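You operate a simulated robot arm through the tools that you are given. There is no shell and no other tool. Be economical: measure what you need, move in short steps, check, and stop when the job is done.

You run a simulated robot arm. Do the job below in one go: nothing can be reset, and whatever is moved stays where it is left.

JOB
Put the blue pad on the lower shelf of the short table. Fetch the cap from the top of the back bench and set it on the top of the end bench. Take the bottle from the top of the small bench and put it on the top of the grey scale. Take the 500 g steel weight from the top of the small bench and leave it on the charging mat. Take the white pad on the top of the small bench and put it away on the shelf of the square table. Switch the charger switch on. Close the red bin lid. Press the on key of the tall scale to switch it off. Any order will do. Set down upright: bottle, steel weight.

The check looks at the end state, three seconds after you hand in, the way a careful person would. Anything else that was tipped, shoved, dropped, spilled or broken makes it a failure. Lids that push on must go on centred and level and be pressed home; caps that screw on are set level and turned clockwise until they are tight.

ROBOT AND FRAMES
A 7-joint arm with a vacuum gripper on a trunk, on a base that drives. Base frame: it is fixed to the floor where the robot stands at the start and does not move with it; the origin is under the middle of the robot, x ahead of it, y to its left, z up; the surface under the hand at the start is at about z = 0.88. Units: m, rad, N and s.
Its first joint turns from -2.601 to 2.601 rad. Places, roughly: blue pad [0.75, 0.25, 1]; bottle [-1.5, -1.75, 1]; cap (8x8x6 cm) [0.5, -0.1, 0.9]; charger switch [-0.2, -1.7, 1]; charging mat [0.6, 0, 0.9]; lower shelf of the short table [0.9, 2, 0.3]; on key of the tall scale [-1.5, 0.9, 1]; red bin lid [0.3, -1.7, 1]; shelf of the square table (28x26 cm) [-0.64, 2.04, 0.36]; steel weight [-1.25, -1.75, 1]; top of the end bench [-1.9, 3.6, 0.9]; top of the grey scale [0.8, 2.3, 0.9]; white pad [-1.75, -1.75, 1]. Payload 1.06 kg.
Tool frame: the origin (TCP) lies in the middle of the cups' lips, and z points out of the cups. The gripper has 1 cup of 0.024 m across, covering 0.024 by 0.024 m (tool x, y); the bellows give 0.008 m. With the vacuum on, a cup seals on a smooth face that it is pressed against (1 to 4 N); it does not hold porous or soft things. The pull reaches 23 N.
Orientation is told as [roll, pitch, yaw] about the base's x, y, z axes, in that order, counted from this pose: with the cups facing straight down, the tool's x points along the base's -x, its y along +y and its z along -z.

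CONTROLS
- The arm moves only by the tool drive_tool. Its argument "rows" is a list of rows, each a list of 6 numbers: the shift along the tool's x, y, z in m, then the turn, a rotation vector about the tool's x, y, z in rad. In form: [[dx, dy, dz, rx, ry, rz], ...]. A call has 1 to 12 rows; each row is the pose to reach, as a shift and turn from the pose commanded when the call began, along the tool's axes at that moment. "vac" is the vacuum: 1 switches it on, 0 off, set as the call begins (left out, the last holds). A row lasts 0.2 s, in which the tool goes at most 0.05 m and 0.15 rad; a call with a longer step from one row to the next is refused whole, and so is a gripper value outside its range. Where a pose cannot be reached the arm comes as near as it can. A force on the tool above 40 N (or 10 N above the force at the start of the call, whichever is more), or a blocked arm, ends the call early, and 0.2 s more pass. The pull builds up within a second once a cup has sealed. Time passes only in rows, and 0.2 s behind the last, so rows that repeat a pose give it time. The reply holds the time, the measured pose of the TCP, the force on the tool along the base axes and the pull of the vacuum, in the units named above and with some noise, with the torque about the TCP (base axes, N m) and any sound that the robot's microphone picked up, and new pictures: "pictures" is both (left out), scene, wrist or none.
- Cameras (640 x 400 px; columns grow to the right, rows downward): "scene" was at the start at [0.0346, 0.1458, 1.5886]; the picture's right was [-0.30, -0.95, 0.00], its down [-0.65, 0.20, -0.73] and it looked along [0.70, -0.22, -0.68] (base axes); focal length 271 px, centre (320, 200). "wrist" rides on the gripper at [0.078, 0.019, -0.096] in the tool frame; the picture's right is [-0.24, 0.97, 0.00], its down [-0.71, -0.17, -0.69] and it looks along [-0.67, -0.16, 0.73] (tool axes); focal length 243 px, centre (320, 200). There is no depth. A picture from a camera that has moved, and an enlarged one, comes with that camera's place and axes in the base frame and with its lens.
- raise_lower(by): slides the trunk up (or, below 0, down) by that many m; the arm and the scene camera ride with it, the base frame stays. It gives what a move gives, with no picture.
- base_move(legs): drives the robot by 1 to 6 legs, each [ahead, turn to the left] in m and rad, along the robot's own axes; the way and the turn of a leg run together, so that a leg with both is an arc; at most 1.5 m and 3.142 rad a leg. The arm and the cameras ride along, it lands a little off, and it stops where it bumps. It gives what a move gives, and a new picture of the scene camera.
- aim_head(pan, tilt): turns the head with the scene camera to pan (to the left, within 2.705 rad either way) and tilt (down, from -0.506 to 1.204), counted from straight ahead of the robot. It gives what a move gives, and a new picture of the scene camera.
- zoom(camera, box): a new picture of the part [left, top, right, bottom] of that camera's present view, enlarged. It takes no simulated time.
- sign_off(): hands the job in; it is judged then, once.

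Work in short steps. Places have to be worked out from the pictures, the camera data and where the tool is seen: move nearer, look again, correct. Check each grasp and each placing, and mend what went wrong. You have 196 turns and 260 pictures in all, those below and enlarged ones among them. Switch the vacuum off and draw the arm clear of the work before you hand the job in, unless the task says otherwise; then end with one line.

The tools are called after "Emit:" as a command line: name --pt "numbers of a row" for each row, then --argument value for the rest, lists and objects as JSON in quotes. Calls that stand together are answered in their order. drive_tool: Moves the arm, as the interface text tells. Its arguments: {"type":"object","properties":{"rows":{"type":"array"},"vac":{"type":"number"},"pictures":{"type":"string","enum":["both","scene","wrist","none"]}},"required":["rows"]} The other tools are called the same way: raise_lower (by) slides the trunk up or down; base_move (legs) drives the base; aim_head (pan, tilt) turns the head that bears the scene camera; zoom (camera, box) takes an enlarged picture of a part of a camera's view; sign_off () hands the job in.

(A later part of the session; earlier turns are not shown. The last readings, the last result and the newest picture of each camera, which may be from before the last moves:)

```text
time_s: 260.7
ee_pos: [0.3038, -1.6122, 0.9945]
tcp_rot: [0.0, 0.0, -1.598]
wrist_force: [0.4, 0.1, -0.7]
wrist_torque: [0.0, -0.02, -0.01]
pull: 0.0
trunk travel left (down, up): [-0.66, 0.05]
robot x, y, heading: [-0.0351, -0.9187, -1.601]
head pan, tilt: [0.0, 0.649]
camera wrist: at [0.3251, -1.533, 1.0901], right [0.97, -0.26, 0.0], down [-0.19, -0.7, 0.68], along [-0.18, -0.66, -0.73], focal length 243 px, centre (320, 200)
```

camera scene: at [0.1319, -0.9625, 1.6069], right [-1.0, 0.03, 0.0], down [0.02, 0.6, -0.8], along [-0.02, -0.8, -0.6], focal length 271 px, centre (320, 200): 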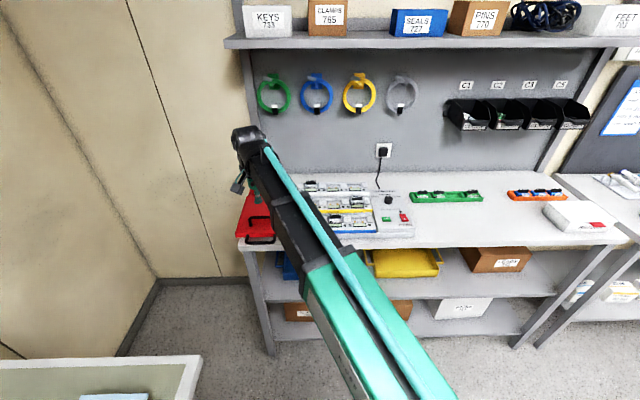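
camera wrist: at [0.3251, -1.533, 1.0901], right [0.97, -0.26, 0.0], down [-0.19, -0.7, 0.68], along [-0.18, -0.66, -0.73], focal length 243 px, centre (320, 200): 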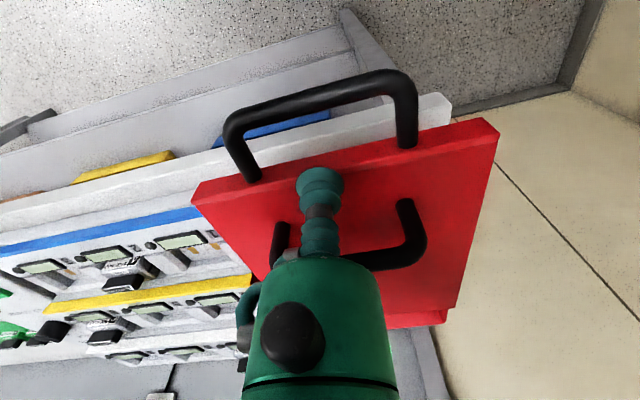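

Positioned between the two handles. I push in -y in 8 mm steps.

Emit:
drive_tool --pt "-0.01 0 0 0 0 0" --pt "-0.018 0 0 0 0 0" --pt "-0.026 0 0 0 0 0" --pt "-0.034 0 0 0 0 0" --pt "-0.042 0 0 0 0 0" --pt "-0.05 0 0 0 0 0" --pt "-0.05 0 0 0 0 0"

Emit:
zoom --camera "scene" --box '[220, 150, 380, 260]'

```text
time_s: 262.3
ee_pos: [0.3031, -1.6622, 0.9943]
tcp_rot: [0.0, -0.001, -1.596]
wrist_force: [0.7, 0.1, 1.0]
wrist_torque: [0.0, 0.05, 0.01]
pull: 0.0
trunk travel left (down, up): [-0.66, 0.05]
robot x, y, heading: [-0.0384, -0.918, -1.597]
head pan, tilt: [0.0, 0.649]
camera scene: at [0.1319, -0.9624, 1.6069], right [-1.0, 0.03, 0.0], down [0.02, 0.6, -0.8], along [-0.02, -0.8, -0.6], focal length 271 px, centre (320, 200)
camera wrist: at [0.3243, -1.5831, 1.0908], right [0.97, -0.26, 0.0], down [-0.19, -0.7, 0.68], along [-0.18, -0.66, -0.73], focal length 243 px, centre (320, 200)
```

scene: 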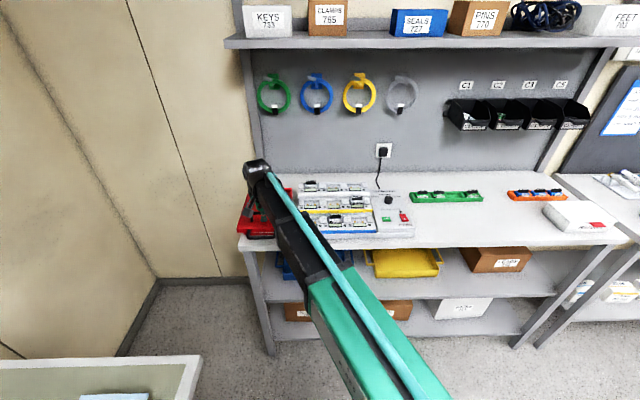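
wrist: 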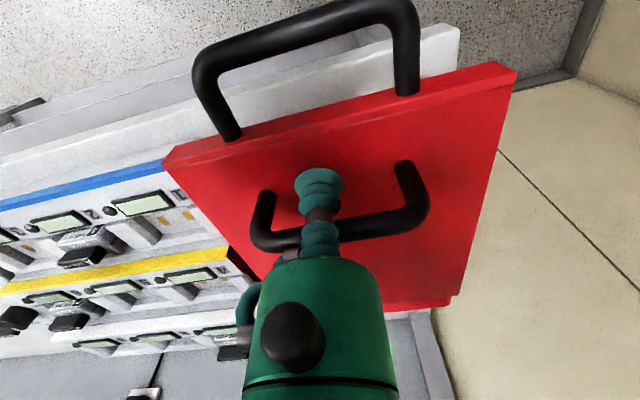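

```text
3.64 times, centred on (300, 205) of scene
camera zoom: at [0.1319, -0.9624, 1.6069], right [-1.0, 0.03, 0.0], down [0.02, 0.6, -0.8], along [-0.02, -0.8, -0.6], focal length 986 px, centre (393, 182)
```

zoom: 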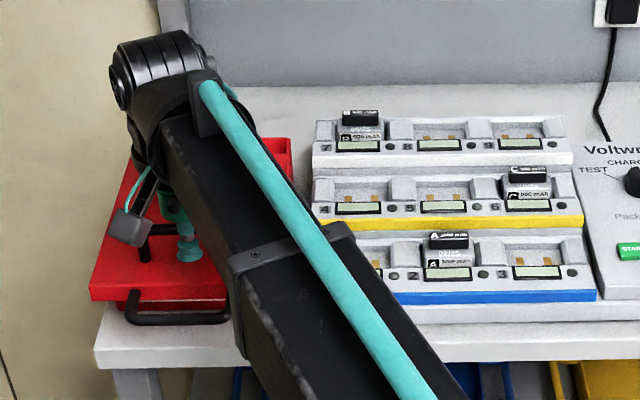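

The lid slid about 2.5 cm and the bin body stayed. I push on until it stops.

Emit:
drive_tool --pt "-0.006 0 0 0 0 0" --pt "-0.012 0 0 0 0 0" --pt "-0.018 0 0 0 0 0" --pt "-0.024 0 0 0 0 0" --pt "-0.024 0 0 0 0 0" --pictures "wrist"

Emit:
zoom --camera "scene" --box '[220, 150, 380, 260]'

```text
time_s: 263.5
ee_pos: [0.3024, -1.6858, 0.9941]
tcp_rot: [0.0, -0.002, -1.596]
wrist_force: [4.1, -0.1, 1.6]
wrist_torque: [-0.05, 0.09, 0.04]
pull: 0.0
trunk travel left (down, up): [-0.66, 0.05]
robot x, y, heading: [-0.037, -0.9177, -1.597]
head pan, tilt: [0.0, 0.649]
camera wrist: at [0.3239, -1.6076, 1.0903], right [0.97, -0.26, 0.0], down [-0.19, -0.7, 0.68], along [-0.18, -0.66, -0.73], focal length 243 px, centre (320, 200)
```

wrist: 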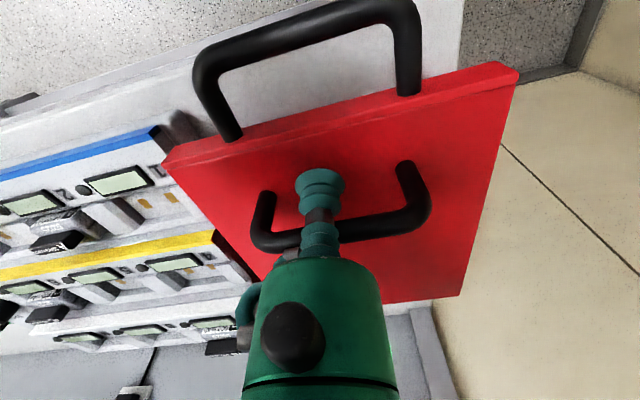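

```text
3.64 times, centred on (300, 205) of scene
camera zoom: at [0.1323, -0.9623, 1.6068], right [-1.0, 0.03, 0.0], down [0.02, 0.6, -0.8], along [-0.02, -0.8, -0.6], focal length 986 px, centre (393, 182)
```

zoom: 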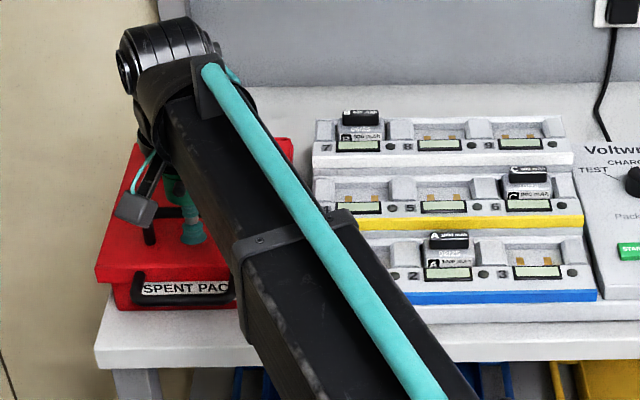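

Lid now covers the rear. I push a few mm more to make sure it's home, watching the force.

Emit:
drive_tool --pt "-0.003 0 0 0 0 0" --pt "-0.006 0 0 0 0 0" --pt "-0.008 0 0 0 0 0" --pt "-0.008 0 0 0 0 0" --pictures "none"

Emit:
zoom --camera "scene" --box '[220, 150, 380, 260]'

```text
time_s: 264.5
ee_pos: [0.3024, -1.6939, 0.9949]
tcp_rot: [0.002, 0.001, -1.598]
wrist_force: [4.0, 0.5, 2.3]
wrist_torque: [-0.06, 0.09, 0.0]
pull: 0.0
trunk travel left (down, up): [-0.66, 0.05]
robot x, y, heading: [-0.0361, -0.9151, -1.594]
head pan, tilt: [0.0, 0.649]
```

```text
3.64 times, centred on (300, 205) of scene
camera zoom: at [0.1323, -0.9623, 1.6068], right [-1.0, 0.03, 0.0], down [0.02, 0.6, -0.8], along [-0.02, -0.8, -0.6], focal length 986 px, centre (393, 182)
```

zoom: 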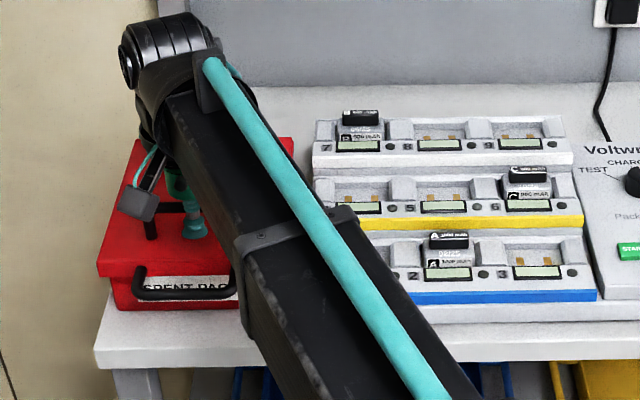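

I back off and up to view the lid from above.

Emit:
drive_tool --pt "0.006 0 0 0 0 0" --pt "0.012 0 -0.02 0 0 0" --pt "0.012 0 -0.06 0 0 0" --pt "0.012 0 -0.1 0 0 0" --pt "0.012 -0.04 -0.12 0 0 0" --pt "0.012 -0.085 -0.13 0 0 0" --pt "0.012 -0.13 -0.14 0 0 0" --pt "0.012 -0.13 -0.14 0 0 0"

Emit:
zoom --camera "scene" --box '[220, 150, 380, 260]'

Emit:
zoom --camera "wrist" --box '[340, 50, 580, 250]'

```text
time_s: 265.1
ee_pos: [0.3019, -1.6821, 1.0]
tcp_rot: [-0.005, 0.011, -1.596]
wrist_force: [1.6, 0.6, -29.1]
wrist_torque: [0.18, 0.03, 0.05]
pull: 0.0
trunk travel left (down, up): [-0.66, 0.05]
robot x, y, heading: [-0.0379, -0.917, -1.596]
head pan, tilt: [0.0, 0.649]
stopped in row 2: the force on the tool passed its limit at 52 N (the readings are from after the stop); the commanded pose is now the measured one
camera scene: at [0.1331, -0.9642, 1.6061], right [-1.0, 0.03, 0.0], down [0.01, 0.61, -0.8], along [-0.02, -0.8, -0.61], focal length 271 px, centre (320, 200)
camera wrist: at [0.3236, -1.6057, 1.0967], right [0.97, -0.26, -0.01], down [-0.19, -0.71, 0.68], along [-0.18, -0.65, -0.73], focal length 243 px, centre (320, 200)
```

scene: 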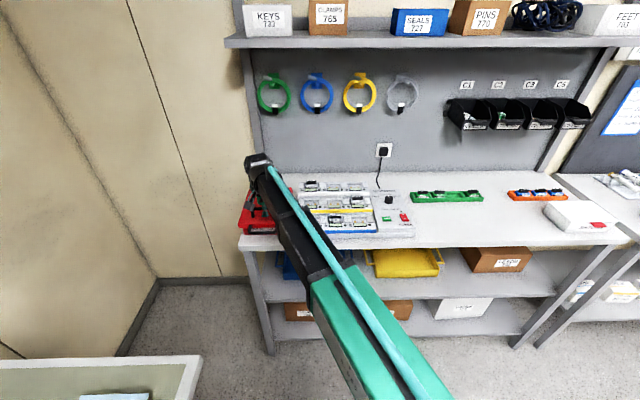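
wrist: 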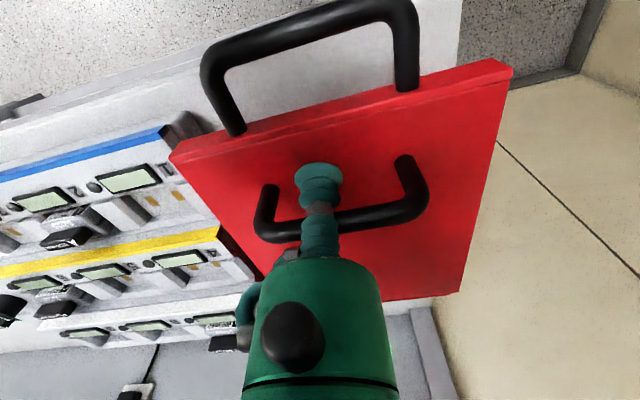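

```text
3.64 times, centred on (300, 205) of scene
camera zoom: at [0.1331, -0.9642, 1.6061], right [-1.0, 0.03, 0.0], down [0.01, 0.61, -0.8], along [-0.02, -0.8, -0.61], focal length 986 px, centre (393, 182)
```

zoom: 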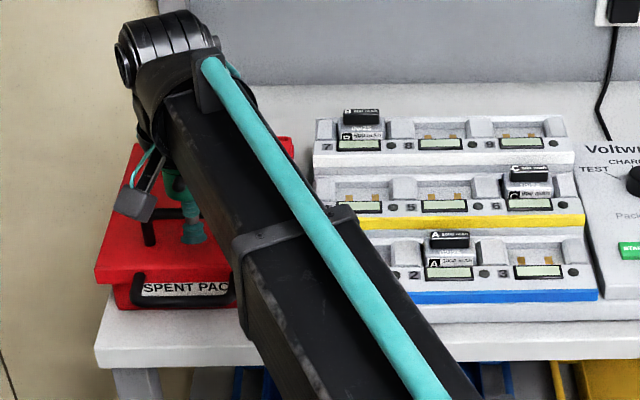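

```text
2.00 times, centred on (460, 150) of wrist
camera zoom: at [0.3236, -1.6057, 1.0967], right [0.97, -0.26, -0.01], down [-0.19, -0.71, 0.68], along [-0.18, -0.65, -0.73], focal length 485 px, centre (40, 300)
```

zoom: 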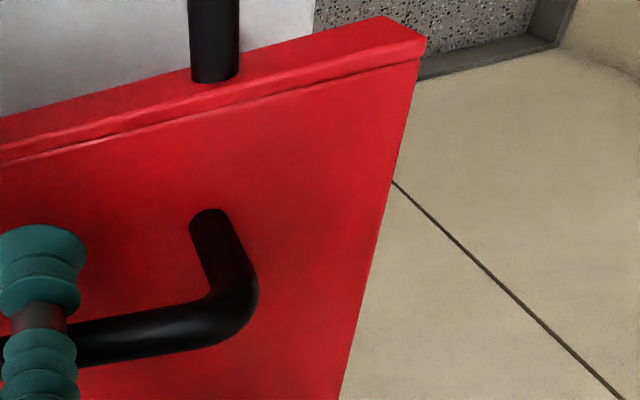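

The cup's lip had tucked under the handle bar. I lower a little, move clear in +y, then rise.

Emit:
drive_tool --pt "0.0 0 0.005 0 0 0" --pt "0.01 0 0.005 0 0 0" --pt "0.022 0 0.005 0 0 0" --pt "0.022 0 0.005 0 0 0" --pictures "wrist"

Emit:
zoom --camera "wrist" --box '[180, 50, 480, 250]'

```text
time_s: 266.1
ee_pos: [0.3012, -1.6602, 0.9983]
tcp_rot: [-0.004, 0.007, -1.599]
wrist_force: [1.8, 0.7, -4.8]
wrist_torque: [0.02, -0.02, 0.02]
pull: 0.0
trunk travel left (down, up): [-0.66, 0.05]
robot x, y, heading: [-0.038, -0.9131, -1.595]
head pan, tilt: [0.0, 0.649]
camera wrist: at [0.3232, -1.5827, 1.0955], right [0.97, -0.26, -0.01], down [-0.19, -0.71, 0.68], along [-0.18, -0.66, -0.73], focal length 243 px, centre (320, 200)
```

wrist: 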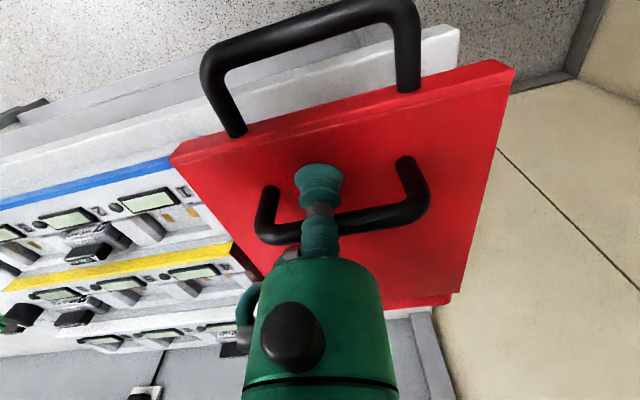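

```text
2.00 times, centred on (330, 150) of wrist
camera zoom: at [0.3232, -1.5827, 1.0955], right [0.97, -0.26, -0.01], down [-0.19, -0.71, 0.68], along [-0.18, -0.66, -0.73], focal length 485 px, centre (300, 300)
```

zoom: 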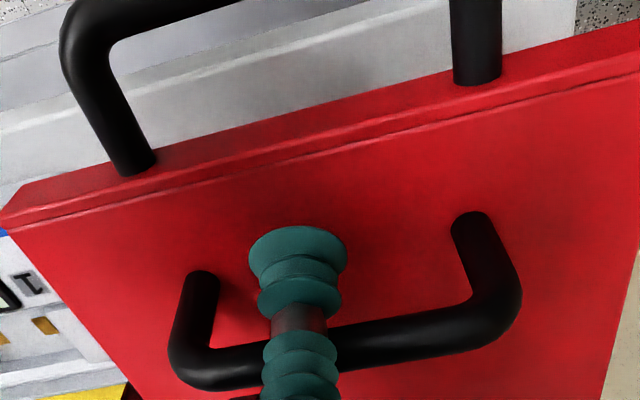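

The lip is caught lightly under the bar and dragged the lid back a bit. I lower to the old push height, push the lid home again, then withdraw purely horizontally before lifting.

Emit:
drive_tool --pt "0.0 0 0.006 0 0 0" --pt "-0.01 0 0.006 0 0 0" --pt "-0.02 0 0.006 0 0 0" --pt "-0.03 0 0.006 0 0 0" --pt "-0.035 0 0.006 0 0 0" --pt "-0.035 0 0.006 0 0 0" --pt "-0.025 0 0.006 0 0 0" --pt "-0.015 0 0.006 0 0 0" --pt "-0.005 0 0.006 0 0 0" --pt "0.005 0 0.006 0 0 0" --pt "0.005 0 0.006 0 0 0" --pictures "wrist"

Emit:
zoom --camera "scene" --box '[220, 150, 380, 260]'

```text
time_s: 268.5
ee_pos: [0.3011, -1.6553, 0.9929]
tcp_rot: [-0.002, 0.007, -1.6]
wrist_force: [-3.0, 0.4, 3.2]
wrist_torque: [-0.03, -0.09, 0.0]
pull: 0.1
trunk travel left (down, up): [-0.66, 0.05]
robot x, y, heading: [-0.0426, -0.9143, -1.595]
head pan, tilt: [0.0, 0.649]
camera wrist: at [0.3226, -1.5776, 1.0896], right [0.96, -0.26, -0.01], down [-0.19, -0.71, 0.68], along [-0.18, -0.66, -0.73], focal length 243 px, centre (320, 200)
```

wrist: 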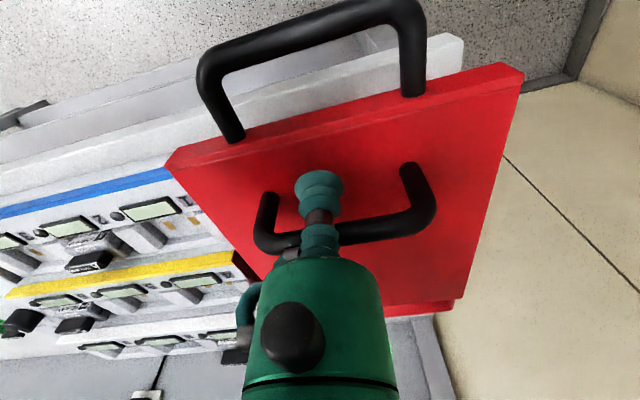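

```text
3.64 times, centred on (300, 205) of scene
camera zoom: at [0.1314, -0.9622, 1.6069], right [-1.0, 0.03, 0.0], down [0.02, 0.6, -0.8], along [-0.02, -0.8, -0.6], focal length 986 px, centre (393, 182)
```

zoom: 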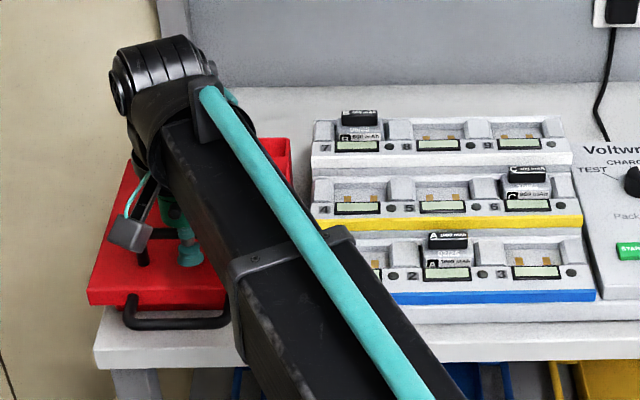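

The cup is rubbing on the lid top (Fz +3 N), dragging it. I raise to the neutral height (~0.9957), push home, and withdraw there.

Emit:
drive_tool --pt "0.0 0 -0.0028 0 0 0" --pt "-0.01 0 -0.0028 0 0 0" --pt "-0.02 0 -0.0028 0 0 0" --pt "-0.03 0 -0.0028 0 0 0" --pt "-0.04 0 -0.0028 0 0 0" --pt "-0.04 0 -0.0028 0 0 0" --pt "-0.03 0 -0.0028 0 0 0" --pt "-0.02 0 -0.0028 0 0 0" --pt "-0.01 0 -0.0028 0 0 0" --pt "-0.005 0 -0.0028 0 0 0" --pt "-0.005 0 -0.0028 0 0 0" --pictures "wrist"

Emit:
zoom --camera "scene" --box '[220, 150, 380, 260]'

```text
time_s: 270.9
ee_pos: [0.3005, -1.6604, 0.9946]
tcp_rot: [-0.002, 0.007, -1.599]
wrist_force: [-1.5, 0.2, 0.6]
wrist_torque: [0.01, -0.05, -0.01]
pull: 0.1
trunk travel left (down, up): [-0.66, 0.05]
robot x, y, heading: [-0.0362, -0.9141, -1.597]
head pan, tilt: [0.0, 0.649]
camera wrist: at [0.323, -1.5828, 1.0921], right [0.96, -0.26, -0.01], down [-0.19, -0.71, 0.68], along [-0.18, -0.66, -0.73], focal length 243 px, centre (320, 200)
```

wrist: 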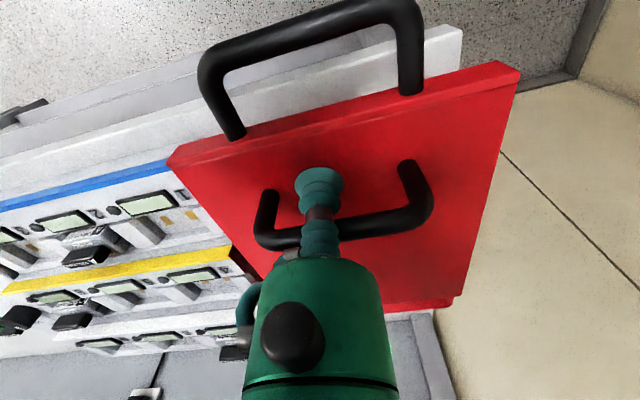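

```text
3.64 times, centred on (300, 205) of scene
camera zoom: at [0.1317, -0.9625, 1.6069], right [-1.0, 0.03, 0.0], down [0.02, 0.6, -0.8], along [-0.02, -0.8, -0.6], focal length 986 px, centre (393, 182)
```

zoom: 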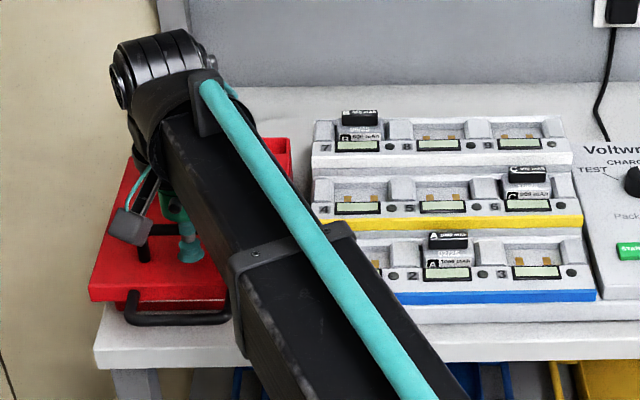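

The bar seems pinched in the notch of the bellows. I push the lid home again and withdraw while twisting the tool back and forth, at a slightly higher height.

Emit:
drive_tool --pt "-0.02 0 -0.001 0 0 0" --pt "-0.036 0 -0.001 0 0 0" --pt "-0.036 0 -0.001 0 0 0.12" --pt "-0.034 0 -0.001 0 0 0" --pt "-0.03 0 -0.001 0 0 -0.12" --pt "-0.026 0 -0.001 0 0 0" --pt "-0.022 0 -0.001 0 0 0.12" --pt "-0.017 0 -0.001 0 0 0" --pt "-0.012 0 -0.001 0 0 -0.12" --pt "-0.007 0 -0.001 0 0 0" --pt "-0.002 0 -0.001 0 0 0" --pt "-0.002 0 -0.001 0 0 0" --pictures "wrist"

```text
time_s: 273.5
ee_pos: [0.3013, -1.6616, 0.9957]
tcp_rot: [-0.004, 0.006, -1.598]
wrist_force: [-0.7, -0.5, 0.1]
wrist_torque: [0.05, 0.0, 0.03]
pull: 0.1
trunk travel left (down, up): [-0.66, 0.05]
robot x, y, heading: [-0.0384, -0.9169, -1.597]
head pan, tilt: [0.0, 0.649]
camera wrist: at [0.3232, -1.5845, 1.0935], right [0.97, -0.26, 0.0], down [-0.19, -0.71, 0.68], along [-0.18, -0.66, -0.73], focal length 243 px, centre (320, 200)
```

wrist: 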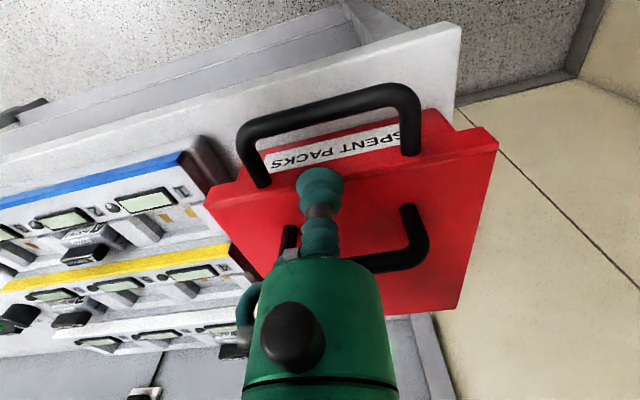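

It released. Now I lift straight up and look.

Emit:
drive_tool --pt "0.006 0 0 0 0 0" --pt "0.01 0 -0.02 0 0 0" --pt "0.01 0 -0.06 0 0 0" --pt "0.01 0 -0.1 0 0 0" --pt "0.01 -0.04 -0.12 0 0 0" --pt "0.01 -0.085 -0.13 0 0 0" --pt "0.01 -0.13 -0.14 0 0 0" --pt "0.01 -0.13 -0.14 0 0 0" --pictures "wrist"

Emit:
zoom --camera "scene" --box '[220, 150, 380, 260]'

Emit:
zoom --camera "wrist" --box '[340, 50, 580, 250]'

```text
time_s: 275.3
ee_pos: [0.1711, -1.6502, 1.1366]
tcp_rot: [-0.002, 0.007, -1.596]
wrist_force: [0.0, -0.8, -0.6]
wrist_torque: [0.0, 0.0, 0.03]
pull: 0.1
trunk travel left (down, up): [-0.66, 0.05]
robot x, y, heading: [-0.0406, -0.919, -1.602]
head pan, tilt: [0.0, 0.649]
camera wrist: at [0.1935, -1.573, 1.2342], right [0.97, -0.26, 0.0], down [-0.19, -0.71, 0.68], along [-0.18, -0.66, -0.73], focal length 243 px, centre (320, 200)
```

wrist: 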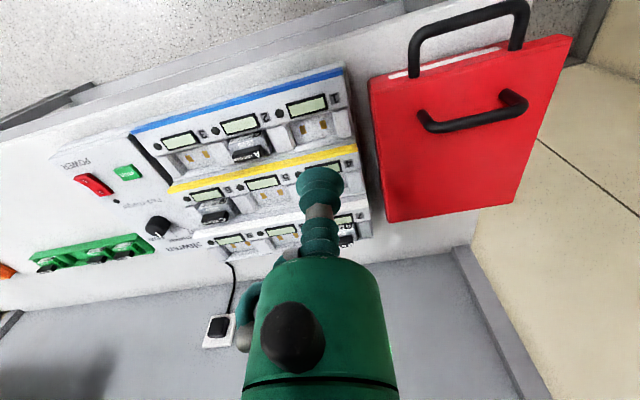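

```text
3.64 times, centred on (300, 205) of scene
camera zoom: at [0.1319, -0.9625, 1.6069], right [-1.0, 0.03, 0.0], down [0.02, 0.6, -0.8], along [-0.02, -0.8, -0.6], focal length 986 px, centre (393, 182)
```

zoom: 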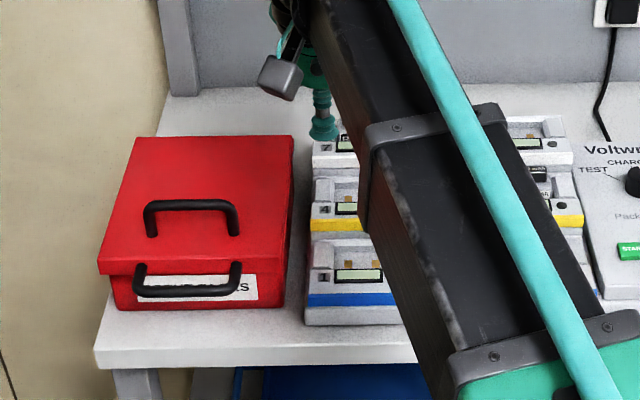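

```text
2.00 times, centred on (460, 150) of wrist
camera zoom: at [0.1935, -1.573, 1.2342], right [0.97, -0.26, 0.0], down [-0.19, -0.71, 0.68], along [-0.18, -0.66, -0.73], focal length 485 px, centre (40, 300)
```

zoom: 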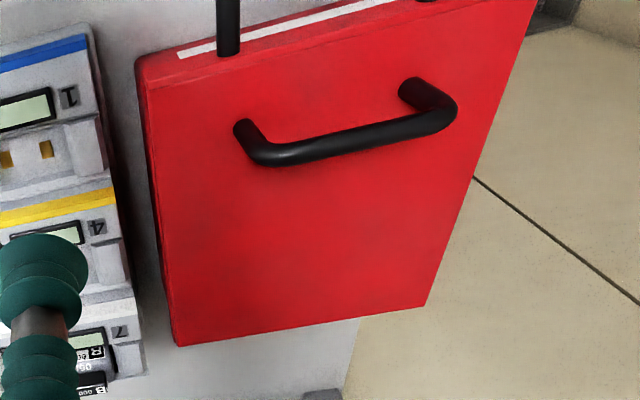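

The lid now covers the bin fully. To be sure that it's home, I nudge the handle bar once more gently, with the cup lip at bar height.

Emit:
drive_tool --pt "0 0.04 0.0 0 0 0" --pt "0 0.08 0.0 0 0 0" --pt "0 0.12 0.03 0 0 0" --pt "0 0.131 0.075 0 0 0" --pt "0 0.131 0.11 0 0 0" --pt "0 0.131 0.126 0 0 0" --pt "-0.015 0.131 0.126 0 0 0" --pt "-0.03 0.131 0.126 0 0 0" --pt "-0.036 0.131 0.126 0 0 0" --pt "-0.036 0.131 0.126 0 0 0" --pictures "wrist"

```text
time_s: 277.5
ee_pos: [0.3018, -1.6886, 1.0102]
tcp_rot: [-0.003, 0.007, -1.6]
wrist_force: [-0.2, -0.5, -0.4]
wrist_torque: [0.03, 0.01, -0.02]
pull: 0.0
trunk travel left (down, up): [-0.66, 0.05]
robot x, y, heading: [-0.0355, -0.9181, -1.593]
head pan, tilt: [0.0, 0.649]
camera wrist: at [0.3232, -1.6109, 1.107], right [0.97, -0.26, 0.0], down [-0.19, -0.71, 0.68], along [-0.18, -0.66, -0.73], focal length 243 px, centre (320, 200)
```

wrist: 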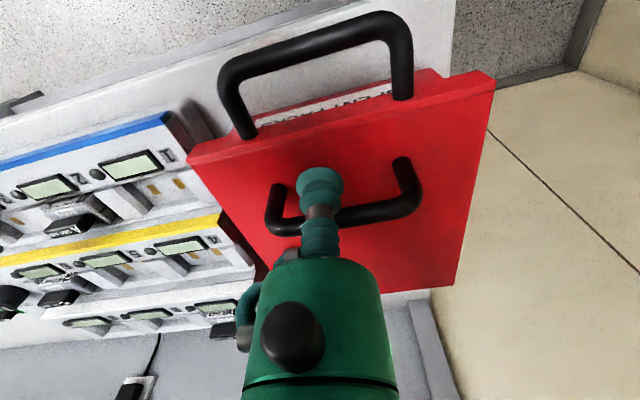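

Emit:
drive_tool --pt "-0.004 0 0 0 0 0" --pt "-0.008 0 0 0 0 0" --pt "-0.011 0 0 0 0 0" --pt "-0.011 0 0 0 0 0" --pictures "wrist"

```text
time_s: 278.5
ee_pos: [0.3, -1.6996, 1.0095]
tcp_rot: [-0.003, 0.007, -1.598]
wrist_force: [-0.5, 0.5, -0.6]
wrist_torque: [0.02, 0.0, -0.02]
pull: 0.1
trunk travel left (down, up): [-0.66, 0.05]
robot x, y, heading: [-0.0382, -0.9167, -1.598]
head pan, tilt: [0.0, 0.649]
camera wrist: at [0.3228, -1.6218, 1.1069], right [0.97, -0.26, 0.0], down [-0.19, -0.71, 0.68], along [-0.18, -0.66, -0.73], focal length 243 px, centre (320, 200)
```

wrist: 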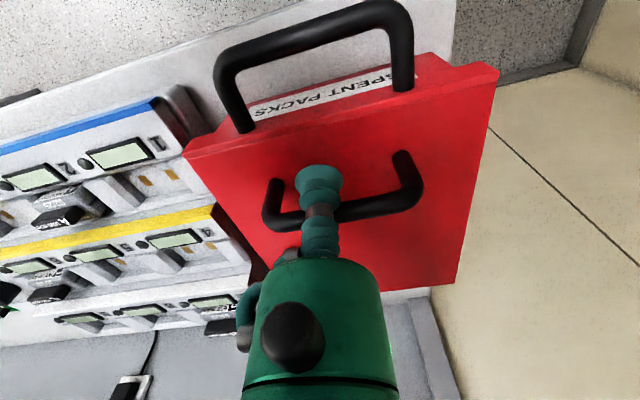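

Emit:
drive_tool --pt "0.012 0 0 0 0 0" --pt "0.024 0 0 0 0 0" --pt "0.03 0 -0.02 0 0 0" --pt "0.03 0 -0.06 0 0 0" --pt "0.03 0 -0.1 0 0 0" --pt "0.03 -0.04 -0.12 0 0 0" --pt "0.03 -0.085 -0.13 0 0 0" --pt "0.03 -0.13 -0.13 0 0 0" --pt "0.03 -0.13 -0.13 0 0 0" --pictures "none"

Emit:
zoom --camera "scene" --box '[230, 170, 310, 250]'

Emit:
zoom --camera "wrist" --box '[340, 30, 600, 230]'

```text
time_s: 280.5
ee_pos: [0.1732, -1.6678, 1.1418]
tcp_rot: [-0.002, 0.008, -1.598]
wrist_force: [-0.6, -0.2, 0.1]
wrist_torque: [-0.01, -0.02, -0.02]
pull: 0.0
trunk travel left (down, up): [-0.66, 0.05]
robot x, y, heading: [-0.0366, -0.9177, -1.594]
head pan, tilt: [0.0, 0.649]
```

```text
5.00 times, centred on (270, 210) of scene
camera zoom: at [0.1319, -0.9625, 1.6069], right [-1.0, 0.03, 0.0], down [0.02, 0.6, -0.8], along [-0.02, -0.8, -0.6], focal length 1356 px, centre (570, 150)
```

zoom: 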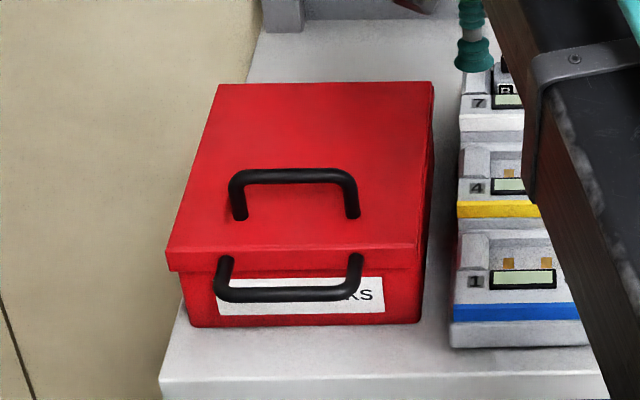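

```text
2.00 times, centred on (470, 130) of wrist
camera zoom: at [0.1947, -1.59, 1.2382], right [0.97, -0.26, 0.0], down [-0.19, -0.71, 0.68], along [-0.18, -0.66, -0.73], focal length 485 px, centre (20, 340)
```

zoom: 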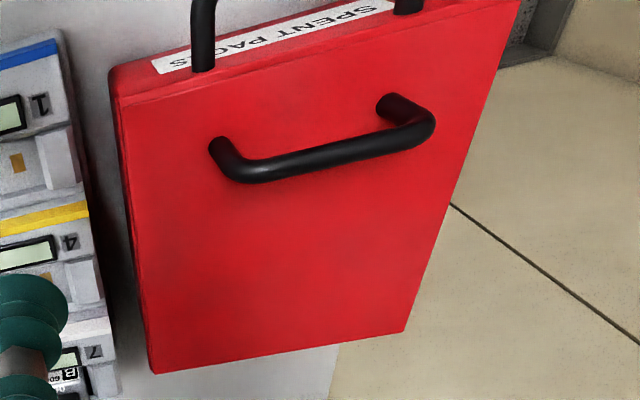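

The lid has a front lip that stops on the body; it looks closed to within a few mm. I nudge it until I feel the stop.

Emit:
drive_tool --pt "0 0.04 0.0 0 0 0" --pt "0 0.08 0.0 0 0 0" --pt "0 0.12 0.03 0 0 0" --pt "0 0.13 0.075 0 0 0" --pt "0 0.13 0.11 0 0 0" --pt "0 0.13 0.131 0 0 0" --pt "-0.015 0.13 0.131 0 0 0" --pt "-0.029 0.13 0.131 0 0 0" --pt "-0.032 0.13 0.131 0 0 0" --pt "-0.036 0.13 0.131 0 0 0" --pt "-0.036 0.13 0.131 0 0 0" --pictures "none"

Emit:
drive_tool --pt "-0.002 0 0 0 0 0" --pt "-0.004 0 0 0 0 0" --pt "-0.006 0 0 0 0 0" --pt "-0.006 0 0 0 0 0" --pictures "none"

Emit:
zoom --camera "scene" --box '[230, 170, 310, 250]'

```text
time_s: 282.9
ee_pos: [0.3022, -1.7038, 1.0101]
tcp_rot: [-0.005, 0.007, -1.597]
wrist_force: [-1.0, 13.2, -0.1]
wrist_torque: [-0.1, -0.02, 0.02]
pull: 0.0
trunk travel left (down, up): [-0.66, 0.05]
robot x, y, heading: [-0.0395, -0.9166, -1.598]
head pan, tilt: [0.0, 0.649]
```

```text
time_s: 283.7
ee_pos: [0.3021, -1.7043, 1.009]
tcp_rot: [-0.005, 0.02, -1.595]
wrist_force: [-2.1, 14.4, 0.9]
wrist_torque: [-0.13, -0.04, -0.01]
pull: 0.0
trunk travel left (down, up): [-0.66, 0.05]
robot x, y, heading: [-0.0355, -0.9164, -1.593]
head pan, tilt: [0.0, 0.649]
stopped in row 4: the force on the tool passed its limit at 42 N (the readings are from after the stop); the commanded pose is now the measured one
```

```text
5.00 times, centred on (270, 210) of scene
camera zoom: at [0.1314, -0.9604, 1.6071], right [-1.0, 0.02, 0.0], down [0.01, 0.6, -0.8], along [-0.02, -0.8, -0.6], focal length 1356 px, centre (570, 150)
```

zoom: 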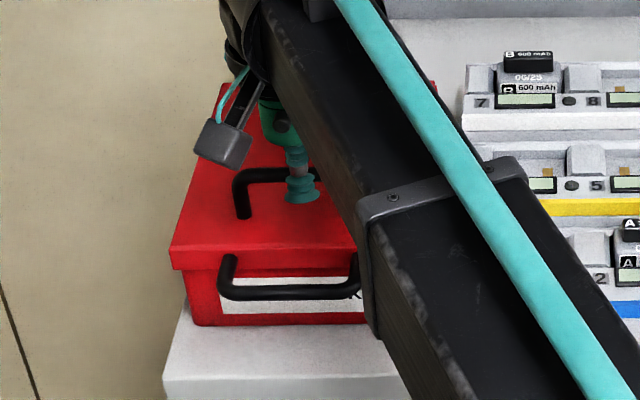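

A firm stop: the lid is home and the bin hasn't moved. I withdraw with a twist, then rise.

Emit:
drive_tool --pt "0.003 0 0 0 0 0.1" --pt "0.007 0 0 0 0 -0.04" --pt "0.012 0 0 0 0 0.1" --pt "0.017 0 0 0 0 -0.04" --pt "0.024 0 0 0 0 0.08" --pt "0.032 0 0 0 0 0" --pt "0.034 0 -0.03 0 0 0" --pt "0.034 0 -0.08 0 0 0" --pt "0.034 -0.03 -0.12 0 0 0" --pt "0.034 -0.08 -0.13 0 0 0" --pt "0.034 -0.13 -0.13 0 0 0" --pt "0.034 -0.13 -0.13 0 0 0" --pictures "wrist"

Emit:
zoom --camera "scene" --box '[230, 170, 310, 250]'

Emit:
zoom --camera "wrist" --box '[40, 120, 300, 270]'

```text
refused: row 10 steps farther than a row can; nothing moved
```

```text
5.00 times, centred on (270, 210) of scene
camera zoom: at [0.1314, -0.9604, 1.6071], right [-1.0, 0.02, 0.0], down [0.01, 0.6, -0.8], along [-0.02, -0.8, -0.6], focal length 1356 px, centre (570, 150)
```

zoom: 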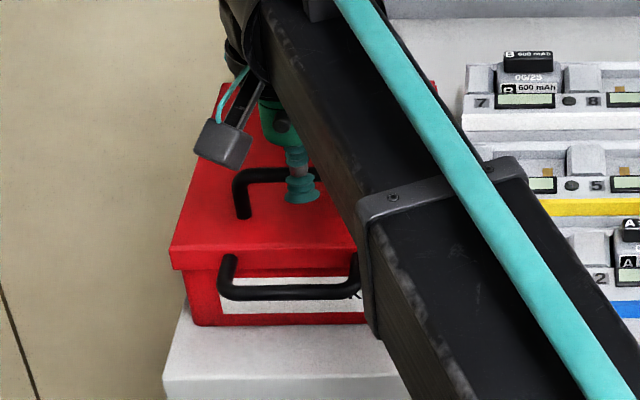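

```text
2.46 times, centred on (170, 195) of wrist
camera zoom: at [0.3232, -1.627, 1.1067], right [0.97, -0.26, -0.01], down [-0.18, -0.72, 0.67], along [-0.18, -0.65, -0.74], focal length 597 px, centre (689, 212)
```

zoom: 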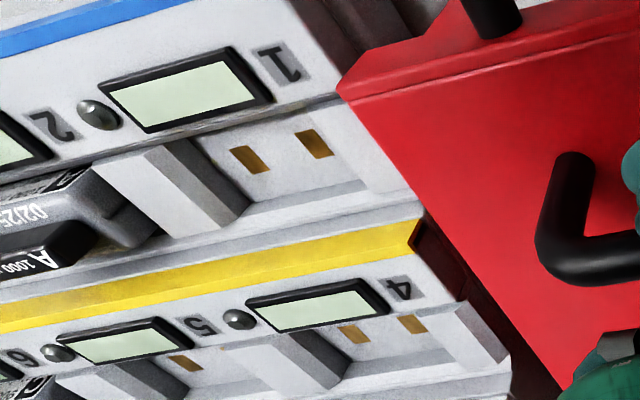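

Same withdrawal with shorter steps; then on towards the charger's panel at the left of the trays.

Emit:
drive_tool --pt "0.003 0 0 0 0 0.1" --pt "0.007 0 0 0 0 -0.04" --pt "0.012 0 0 0 0 0.1" --pt "0.017 0 0 0 0 -0.04" --pt "0.024 0 0 0 0 0.08" --pt "0.032 0 0 0 0 0" --pt "0.034 0 -0.03 0 0 0" --pt "0.034 0 -0.075 0 0 0" --pt "0.034 -0.03 -0.11 0 0 0" --pt "0.034 -0.075 -0.12 0 0 0" --pt "0.034 -0.12 -0.13 0 0 0" --pt "0.034 -0.13 -0.13 0 0 0" --pictures "wrist"

Emit:
zoom --camera "scene" --box '[230, 170, 430, 250]'

Emit:
zoom --camera "wrist" --box '[20, 120, 300, 270]'

```text
time_s: 286.3
ee_pos: [0.1715, -1.6713, 1.1399]
tcp_rot: [-0.004, 0.016, -1.598]
wrist_force: [0.1, -0.1, 0.5]
wrist_torque: [0.05, 0.02, 0.01]
pull: 0.0
trunk travel left (down, up): [-0.66, 0.05]
robot x, y, heading: [-0.0392, -0.9178, -1.596]
head pan, tilt: [0.0, 0.649]
camera wrist: at [0.1937, -1.5945, 1.2373], right [0.97, -0.26, -0.01], down [-0.19, -0.71, 0.68], along [-0.18, -0.65, -0.74], focal length 243 px, centre (320, 200)
```

wrist: 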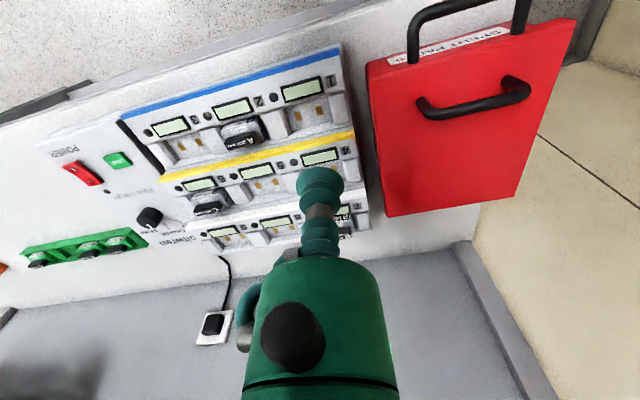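

```text
3.20 times, centred on (330, 210) of scene
camera zoom: at [0.1319, -0.9618, 1.6069], right [-1.0, 0.02, 0.0], down [0.01, 0.6, -0.8], along [-0.02, -0.8, -0.6], focal length 868 px, centre (288, 168)
```

zoom: 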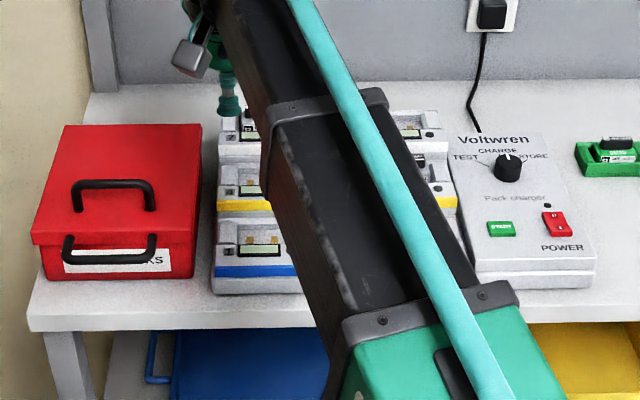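

```text
2.29 times, centred on (160, 195) of wrist
camera zoom: at [0.1937, -1.5945, 1.2373], right [0.97, -0.26, -0.01], down [-0.19, -0.71, 0.68], along [-0.18, -0.65, -0.74], focal length 555 px, centre (686, 211)
```

zoom: 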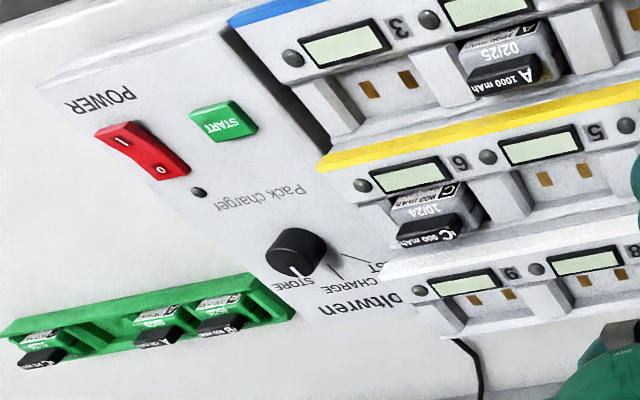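

The lid stayed closed. The POWER rocker's "I" end (front) is at about (-0.194, -1.695, 0.962). I move above it.

Emit:
drive_tool --pt "-0.003 -0.045 0 0 0 0" --pt "-0.006 -0.09 0 0 0 0" --pt "-0.009 -0.135 0 0 0 0" --pt "-0.011 -0.18 0 0 0 0" --pt "-0.014 -0.225 0 0 0 0" --pt "-0.017 -0.27 0 0 0 0" --pt "-0.02 -0.315 0 0 0 0" --pt "-0.022 -0.355 0.01 0 0 0" --pt "-0.022 -0.364 0.05 0 0 0" --pt "-0.022 -0.364 0.09 0 0 0" --pt "-0.022 -0.364 0.1 0 0 0" --pt "-0.022 -0.364 0.1 0 0 0" --pictures "wrist"

Emit:
zoom --camera "wrist" --box '[240, 60, 420, 200]'

```text
time_s: 288.9
ee_pos: [-0.1923, -1.6829, 1.0424]
tcp_rot: [-0.007, 0.016, -1.596]
wrist_force: [-0.5, -0.1, -0.5]
wrist_torque: [0.01, 0.0, 0.0]
pull: 0.0
trunk travel left (down, up): [-0.66, 0.05]
robot x, y, heading: [-0.0395, -0.9148, -1.597]
head pan, tilt: [0.0, 0.649]
camera wrist: at [-0.1701, -1.606, 1.1384], right [0.97, -0.26, -0.01], down [-0.19, -0.71, 0.68], along [-0.18, -0.65, -0.74], focal length 243 px, centre (320, 200)
```

wrist: 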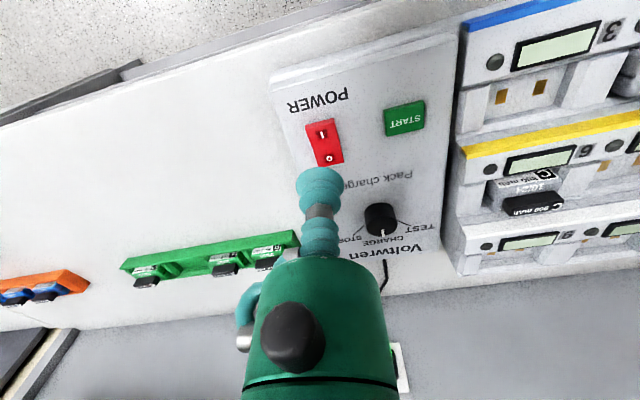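

```text
2.86 times, centred on (330, 130) of wrist
camera zoom: at [-0.1701, -1.606, 1.1384], right [0.97, -0.26, -0.01], down [-0.19, -0.71, 0.68], along [-0.18, -0.65, -0.74], focal length 693 px, centre (291, 400)
```

zoom: 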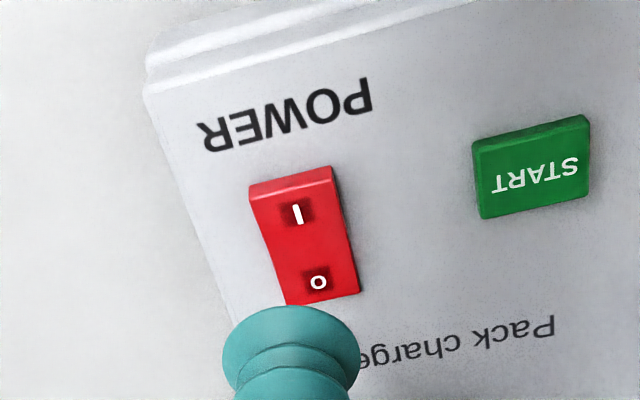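

The rocker spans y -1.683 (I end) to ~-1.72. I centre the cup on y=-1.688 and press down until the click.

Emit:
drive_tool --pt "-0.005 -0.001 0.03 0 0 0" --pt "-0.005 -0.001 0.06 0 0 0" --pt "-0.005 -0.001 0.072 0 0 0" --pt "-0.005 -0.001 0.078 0 0 0" --pt "-0.005 -0.001 0.083 0 0 0" --pt "-0.005 -0.001 0.087 0 0 0" --pt "-0.005 -0.001 0.087 0 0 0" --pictures "wrist"

```text
time_s: 290.5
ee_pos: [-0.1937, -1.6865, 0.9541]
tcp_rot: [-0.005, 0.015, -1.597]
wrist_force: [0.0, 1.2, 2.6]
wrist_torque: [-0.06, -0.03, 0.0]
pull: 0.1
trunk travel left (down, up): [-0.66, 0.05]
robot x, y, heading: [-0.0392, -0.9171, -1.593]
head pan, tilt: [0.0, 0.649]
camera wrist: at [-0.1719, -1.6097, 1.0515], right [0.97, -0.26, -0.01], down [-0.19, -0.71, 0.68], along [-0.18, -0.65, -0.74], focal length 243 px, centre (320, 200)
```

wrist: 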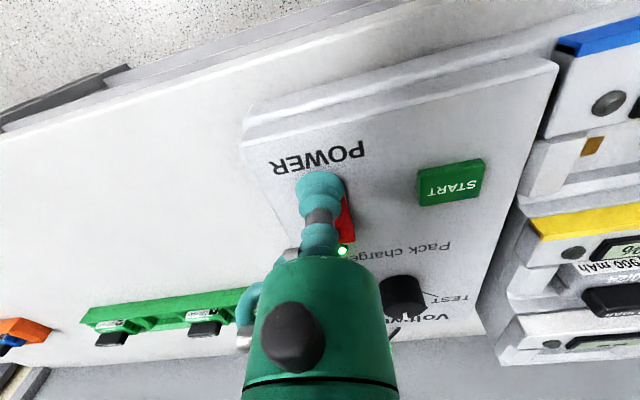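

The green indicator is lit: the charger is on. I lift and check.

Emit:
drive_tool --pt "0 0 -0.02 0 0 0" --pt "0 0 -0.06 0 0 0" --pt "0 0 -0.1 0 0 0" --pt "0.02 0 -0.14 0 0 0" --pt "0.05 0 -0.17 0 0 0" --pt "0.08 0 -0.17 0 0 0" --pt "0.08 0 -0.17 0 0 0" --pictures "wrist"

Emit:
zoom --camera "wrist" --box '[260, 60, 460, 220]'

```text
time_s: 292.1
ee_pos: [-0.1895, -1.6085, 1.1259]
tcp_rot: [-0.005, 0.016, -1.595]
wrist_force: [0.4, 0.5, 0.8]
wrist_torque: [0.0, 0.01, -0.02]
pull: 0.1
trunk travel left (down, up): [-0.66, 0.05]
robot x, y, heading: [-0.0379, -0.9172, -1.595]
head pan, tilt: [0.0, 0.649]
camera wrist: at [-0.1681, -1.5315, 1.2227], right [0.97, -0.26, -0.01], down [-0.19, -0.71, 0.67], along [-0.18, -0.65, -0.74], focal length 243 px, centre (320, 200)
```

wrist: 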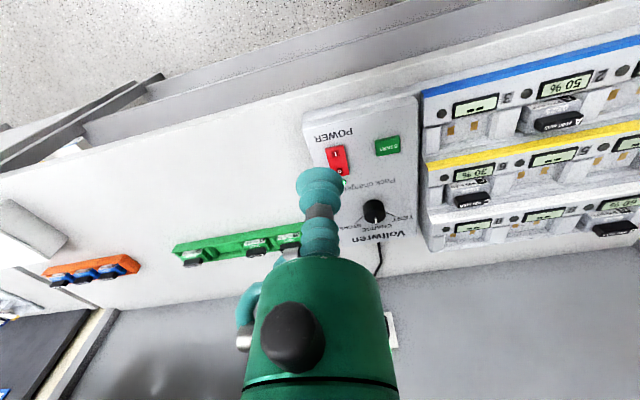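

```text
2.50 times, centred on (360, 140) of wrist
camera zoom: at [-0.1681, -1.5315, 1.2227], right [0.97, -0.26, -0.01], down [-0.19, -0.71, 0.67], along [-0.18, -0.65, -0.74], focal length 606 px, centre (220, 350)
```

zoom: 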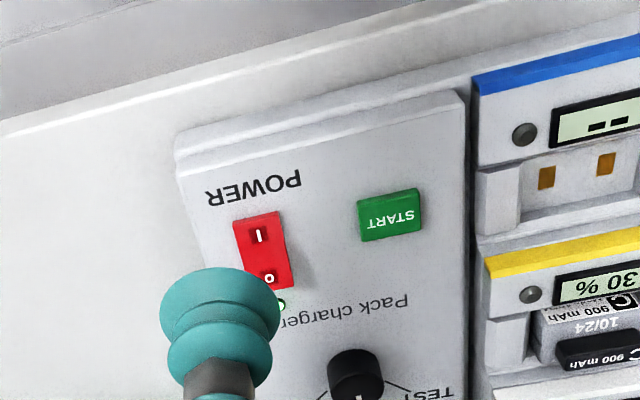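

Charger on, displays lit. Now back to the small bench for the bottle: retract, turn west, drive, turn to face it.

Emit:
drive_tool --pt "0.04 0.04 0 0 -0.008 0" --pt "0.08 0.08 0 0 -0.016 0" --pt "0.1 0.12 0 0 -0.016 0" --pt "0.1 0.15 0 0 -0.016 0" --pt "0.1 0.15 0 0 -0.016 0" --pictures "none"

Emit:
base_move --legs '[[0, -1.547], [1.45, 0], [0, 1.56]]'

Emit:
drive_tool --pt "0 0 0 0 0 0" --pictures "wrist"

```text
refused: row 1 steps farther than a row can; nothing moved
```

```text
time_s: 306.9
ee_pos: [-1.6505, -1.615, 1.1254]
tcp_rot: [-0.005, 0.015, -1.594]
wrist_force: [0.0, 0.5, 0.9]
wrist_torque: [-0.02, 0.06, 0.0]
pull: 0.0
trunk travel left (down, up): [-0.66, 0.05]
robot x, y, heading: [-1.5018, -0.9248, -1.595]
head pan, tilt: [0.0, 0.649]
camera scene: at [-1.3301, -0.9682, 1.6069], right [-1.0, 0.02, 0.0], down [0.01, 0.6, -0.8], along [-0.02, -0.8, -0.6], focal length 271 px, centre (320, 200)
```

scene: 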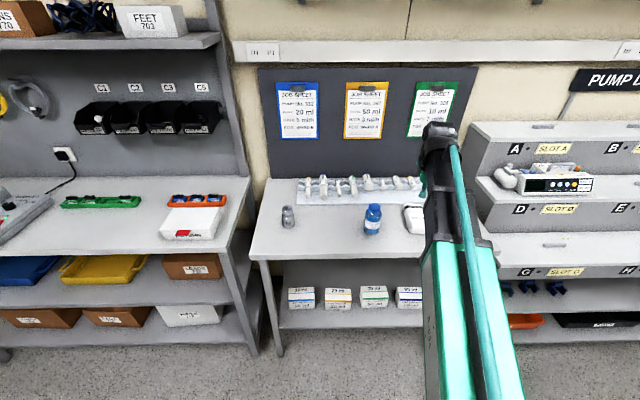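

```text
time_s: 307.3
ee_pos: [-1.6513, -1.6153, 1.1247]
tcp_rot: [-0.004, 0.015, -1.596]
wrist_force: [-0.7, -0.5, -0.7]
wrist_torque: [-0.01, 0.0, 0.0]
pull: 0.1
trunk travel left (down, up): [-0.66, 0.05]
robot x, y, heading: [-1.4974, -0.9255, -1.588]
head pan, tilt: [0.0, 0.649]
camera wrist: at [-1.629, -1.5385, 1.2225], right [0.97, -0.26, -0.01], down [-0.18, -0.71, 0.68], along [-0.18, -0.65, -0.74], focal length 243 px, centre (320, 200)
```

wrist: 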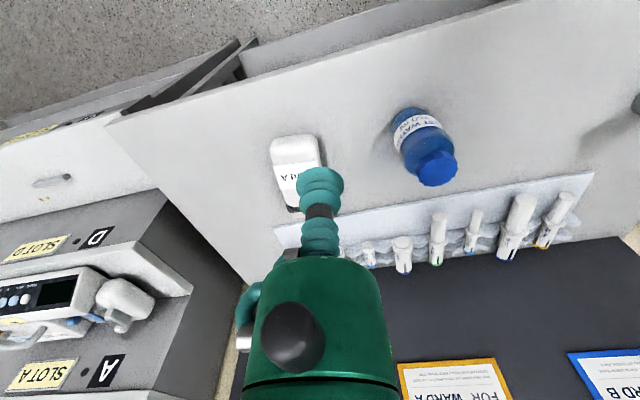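

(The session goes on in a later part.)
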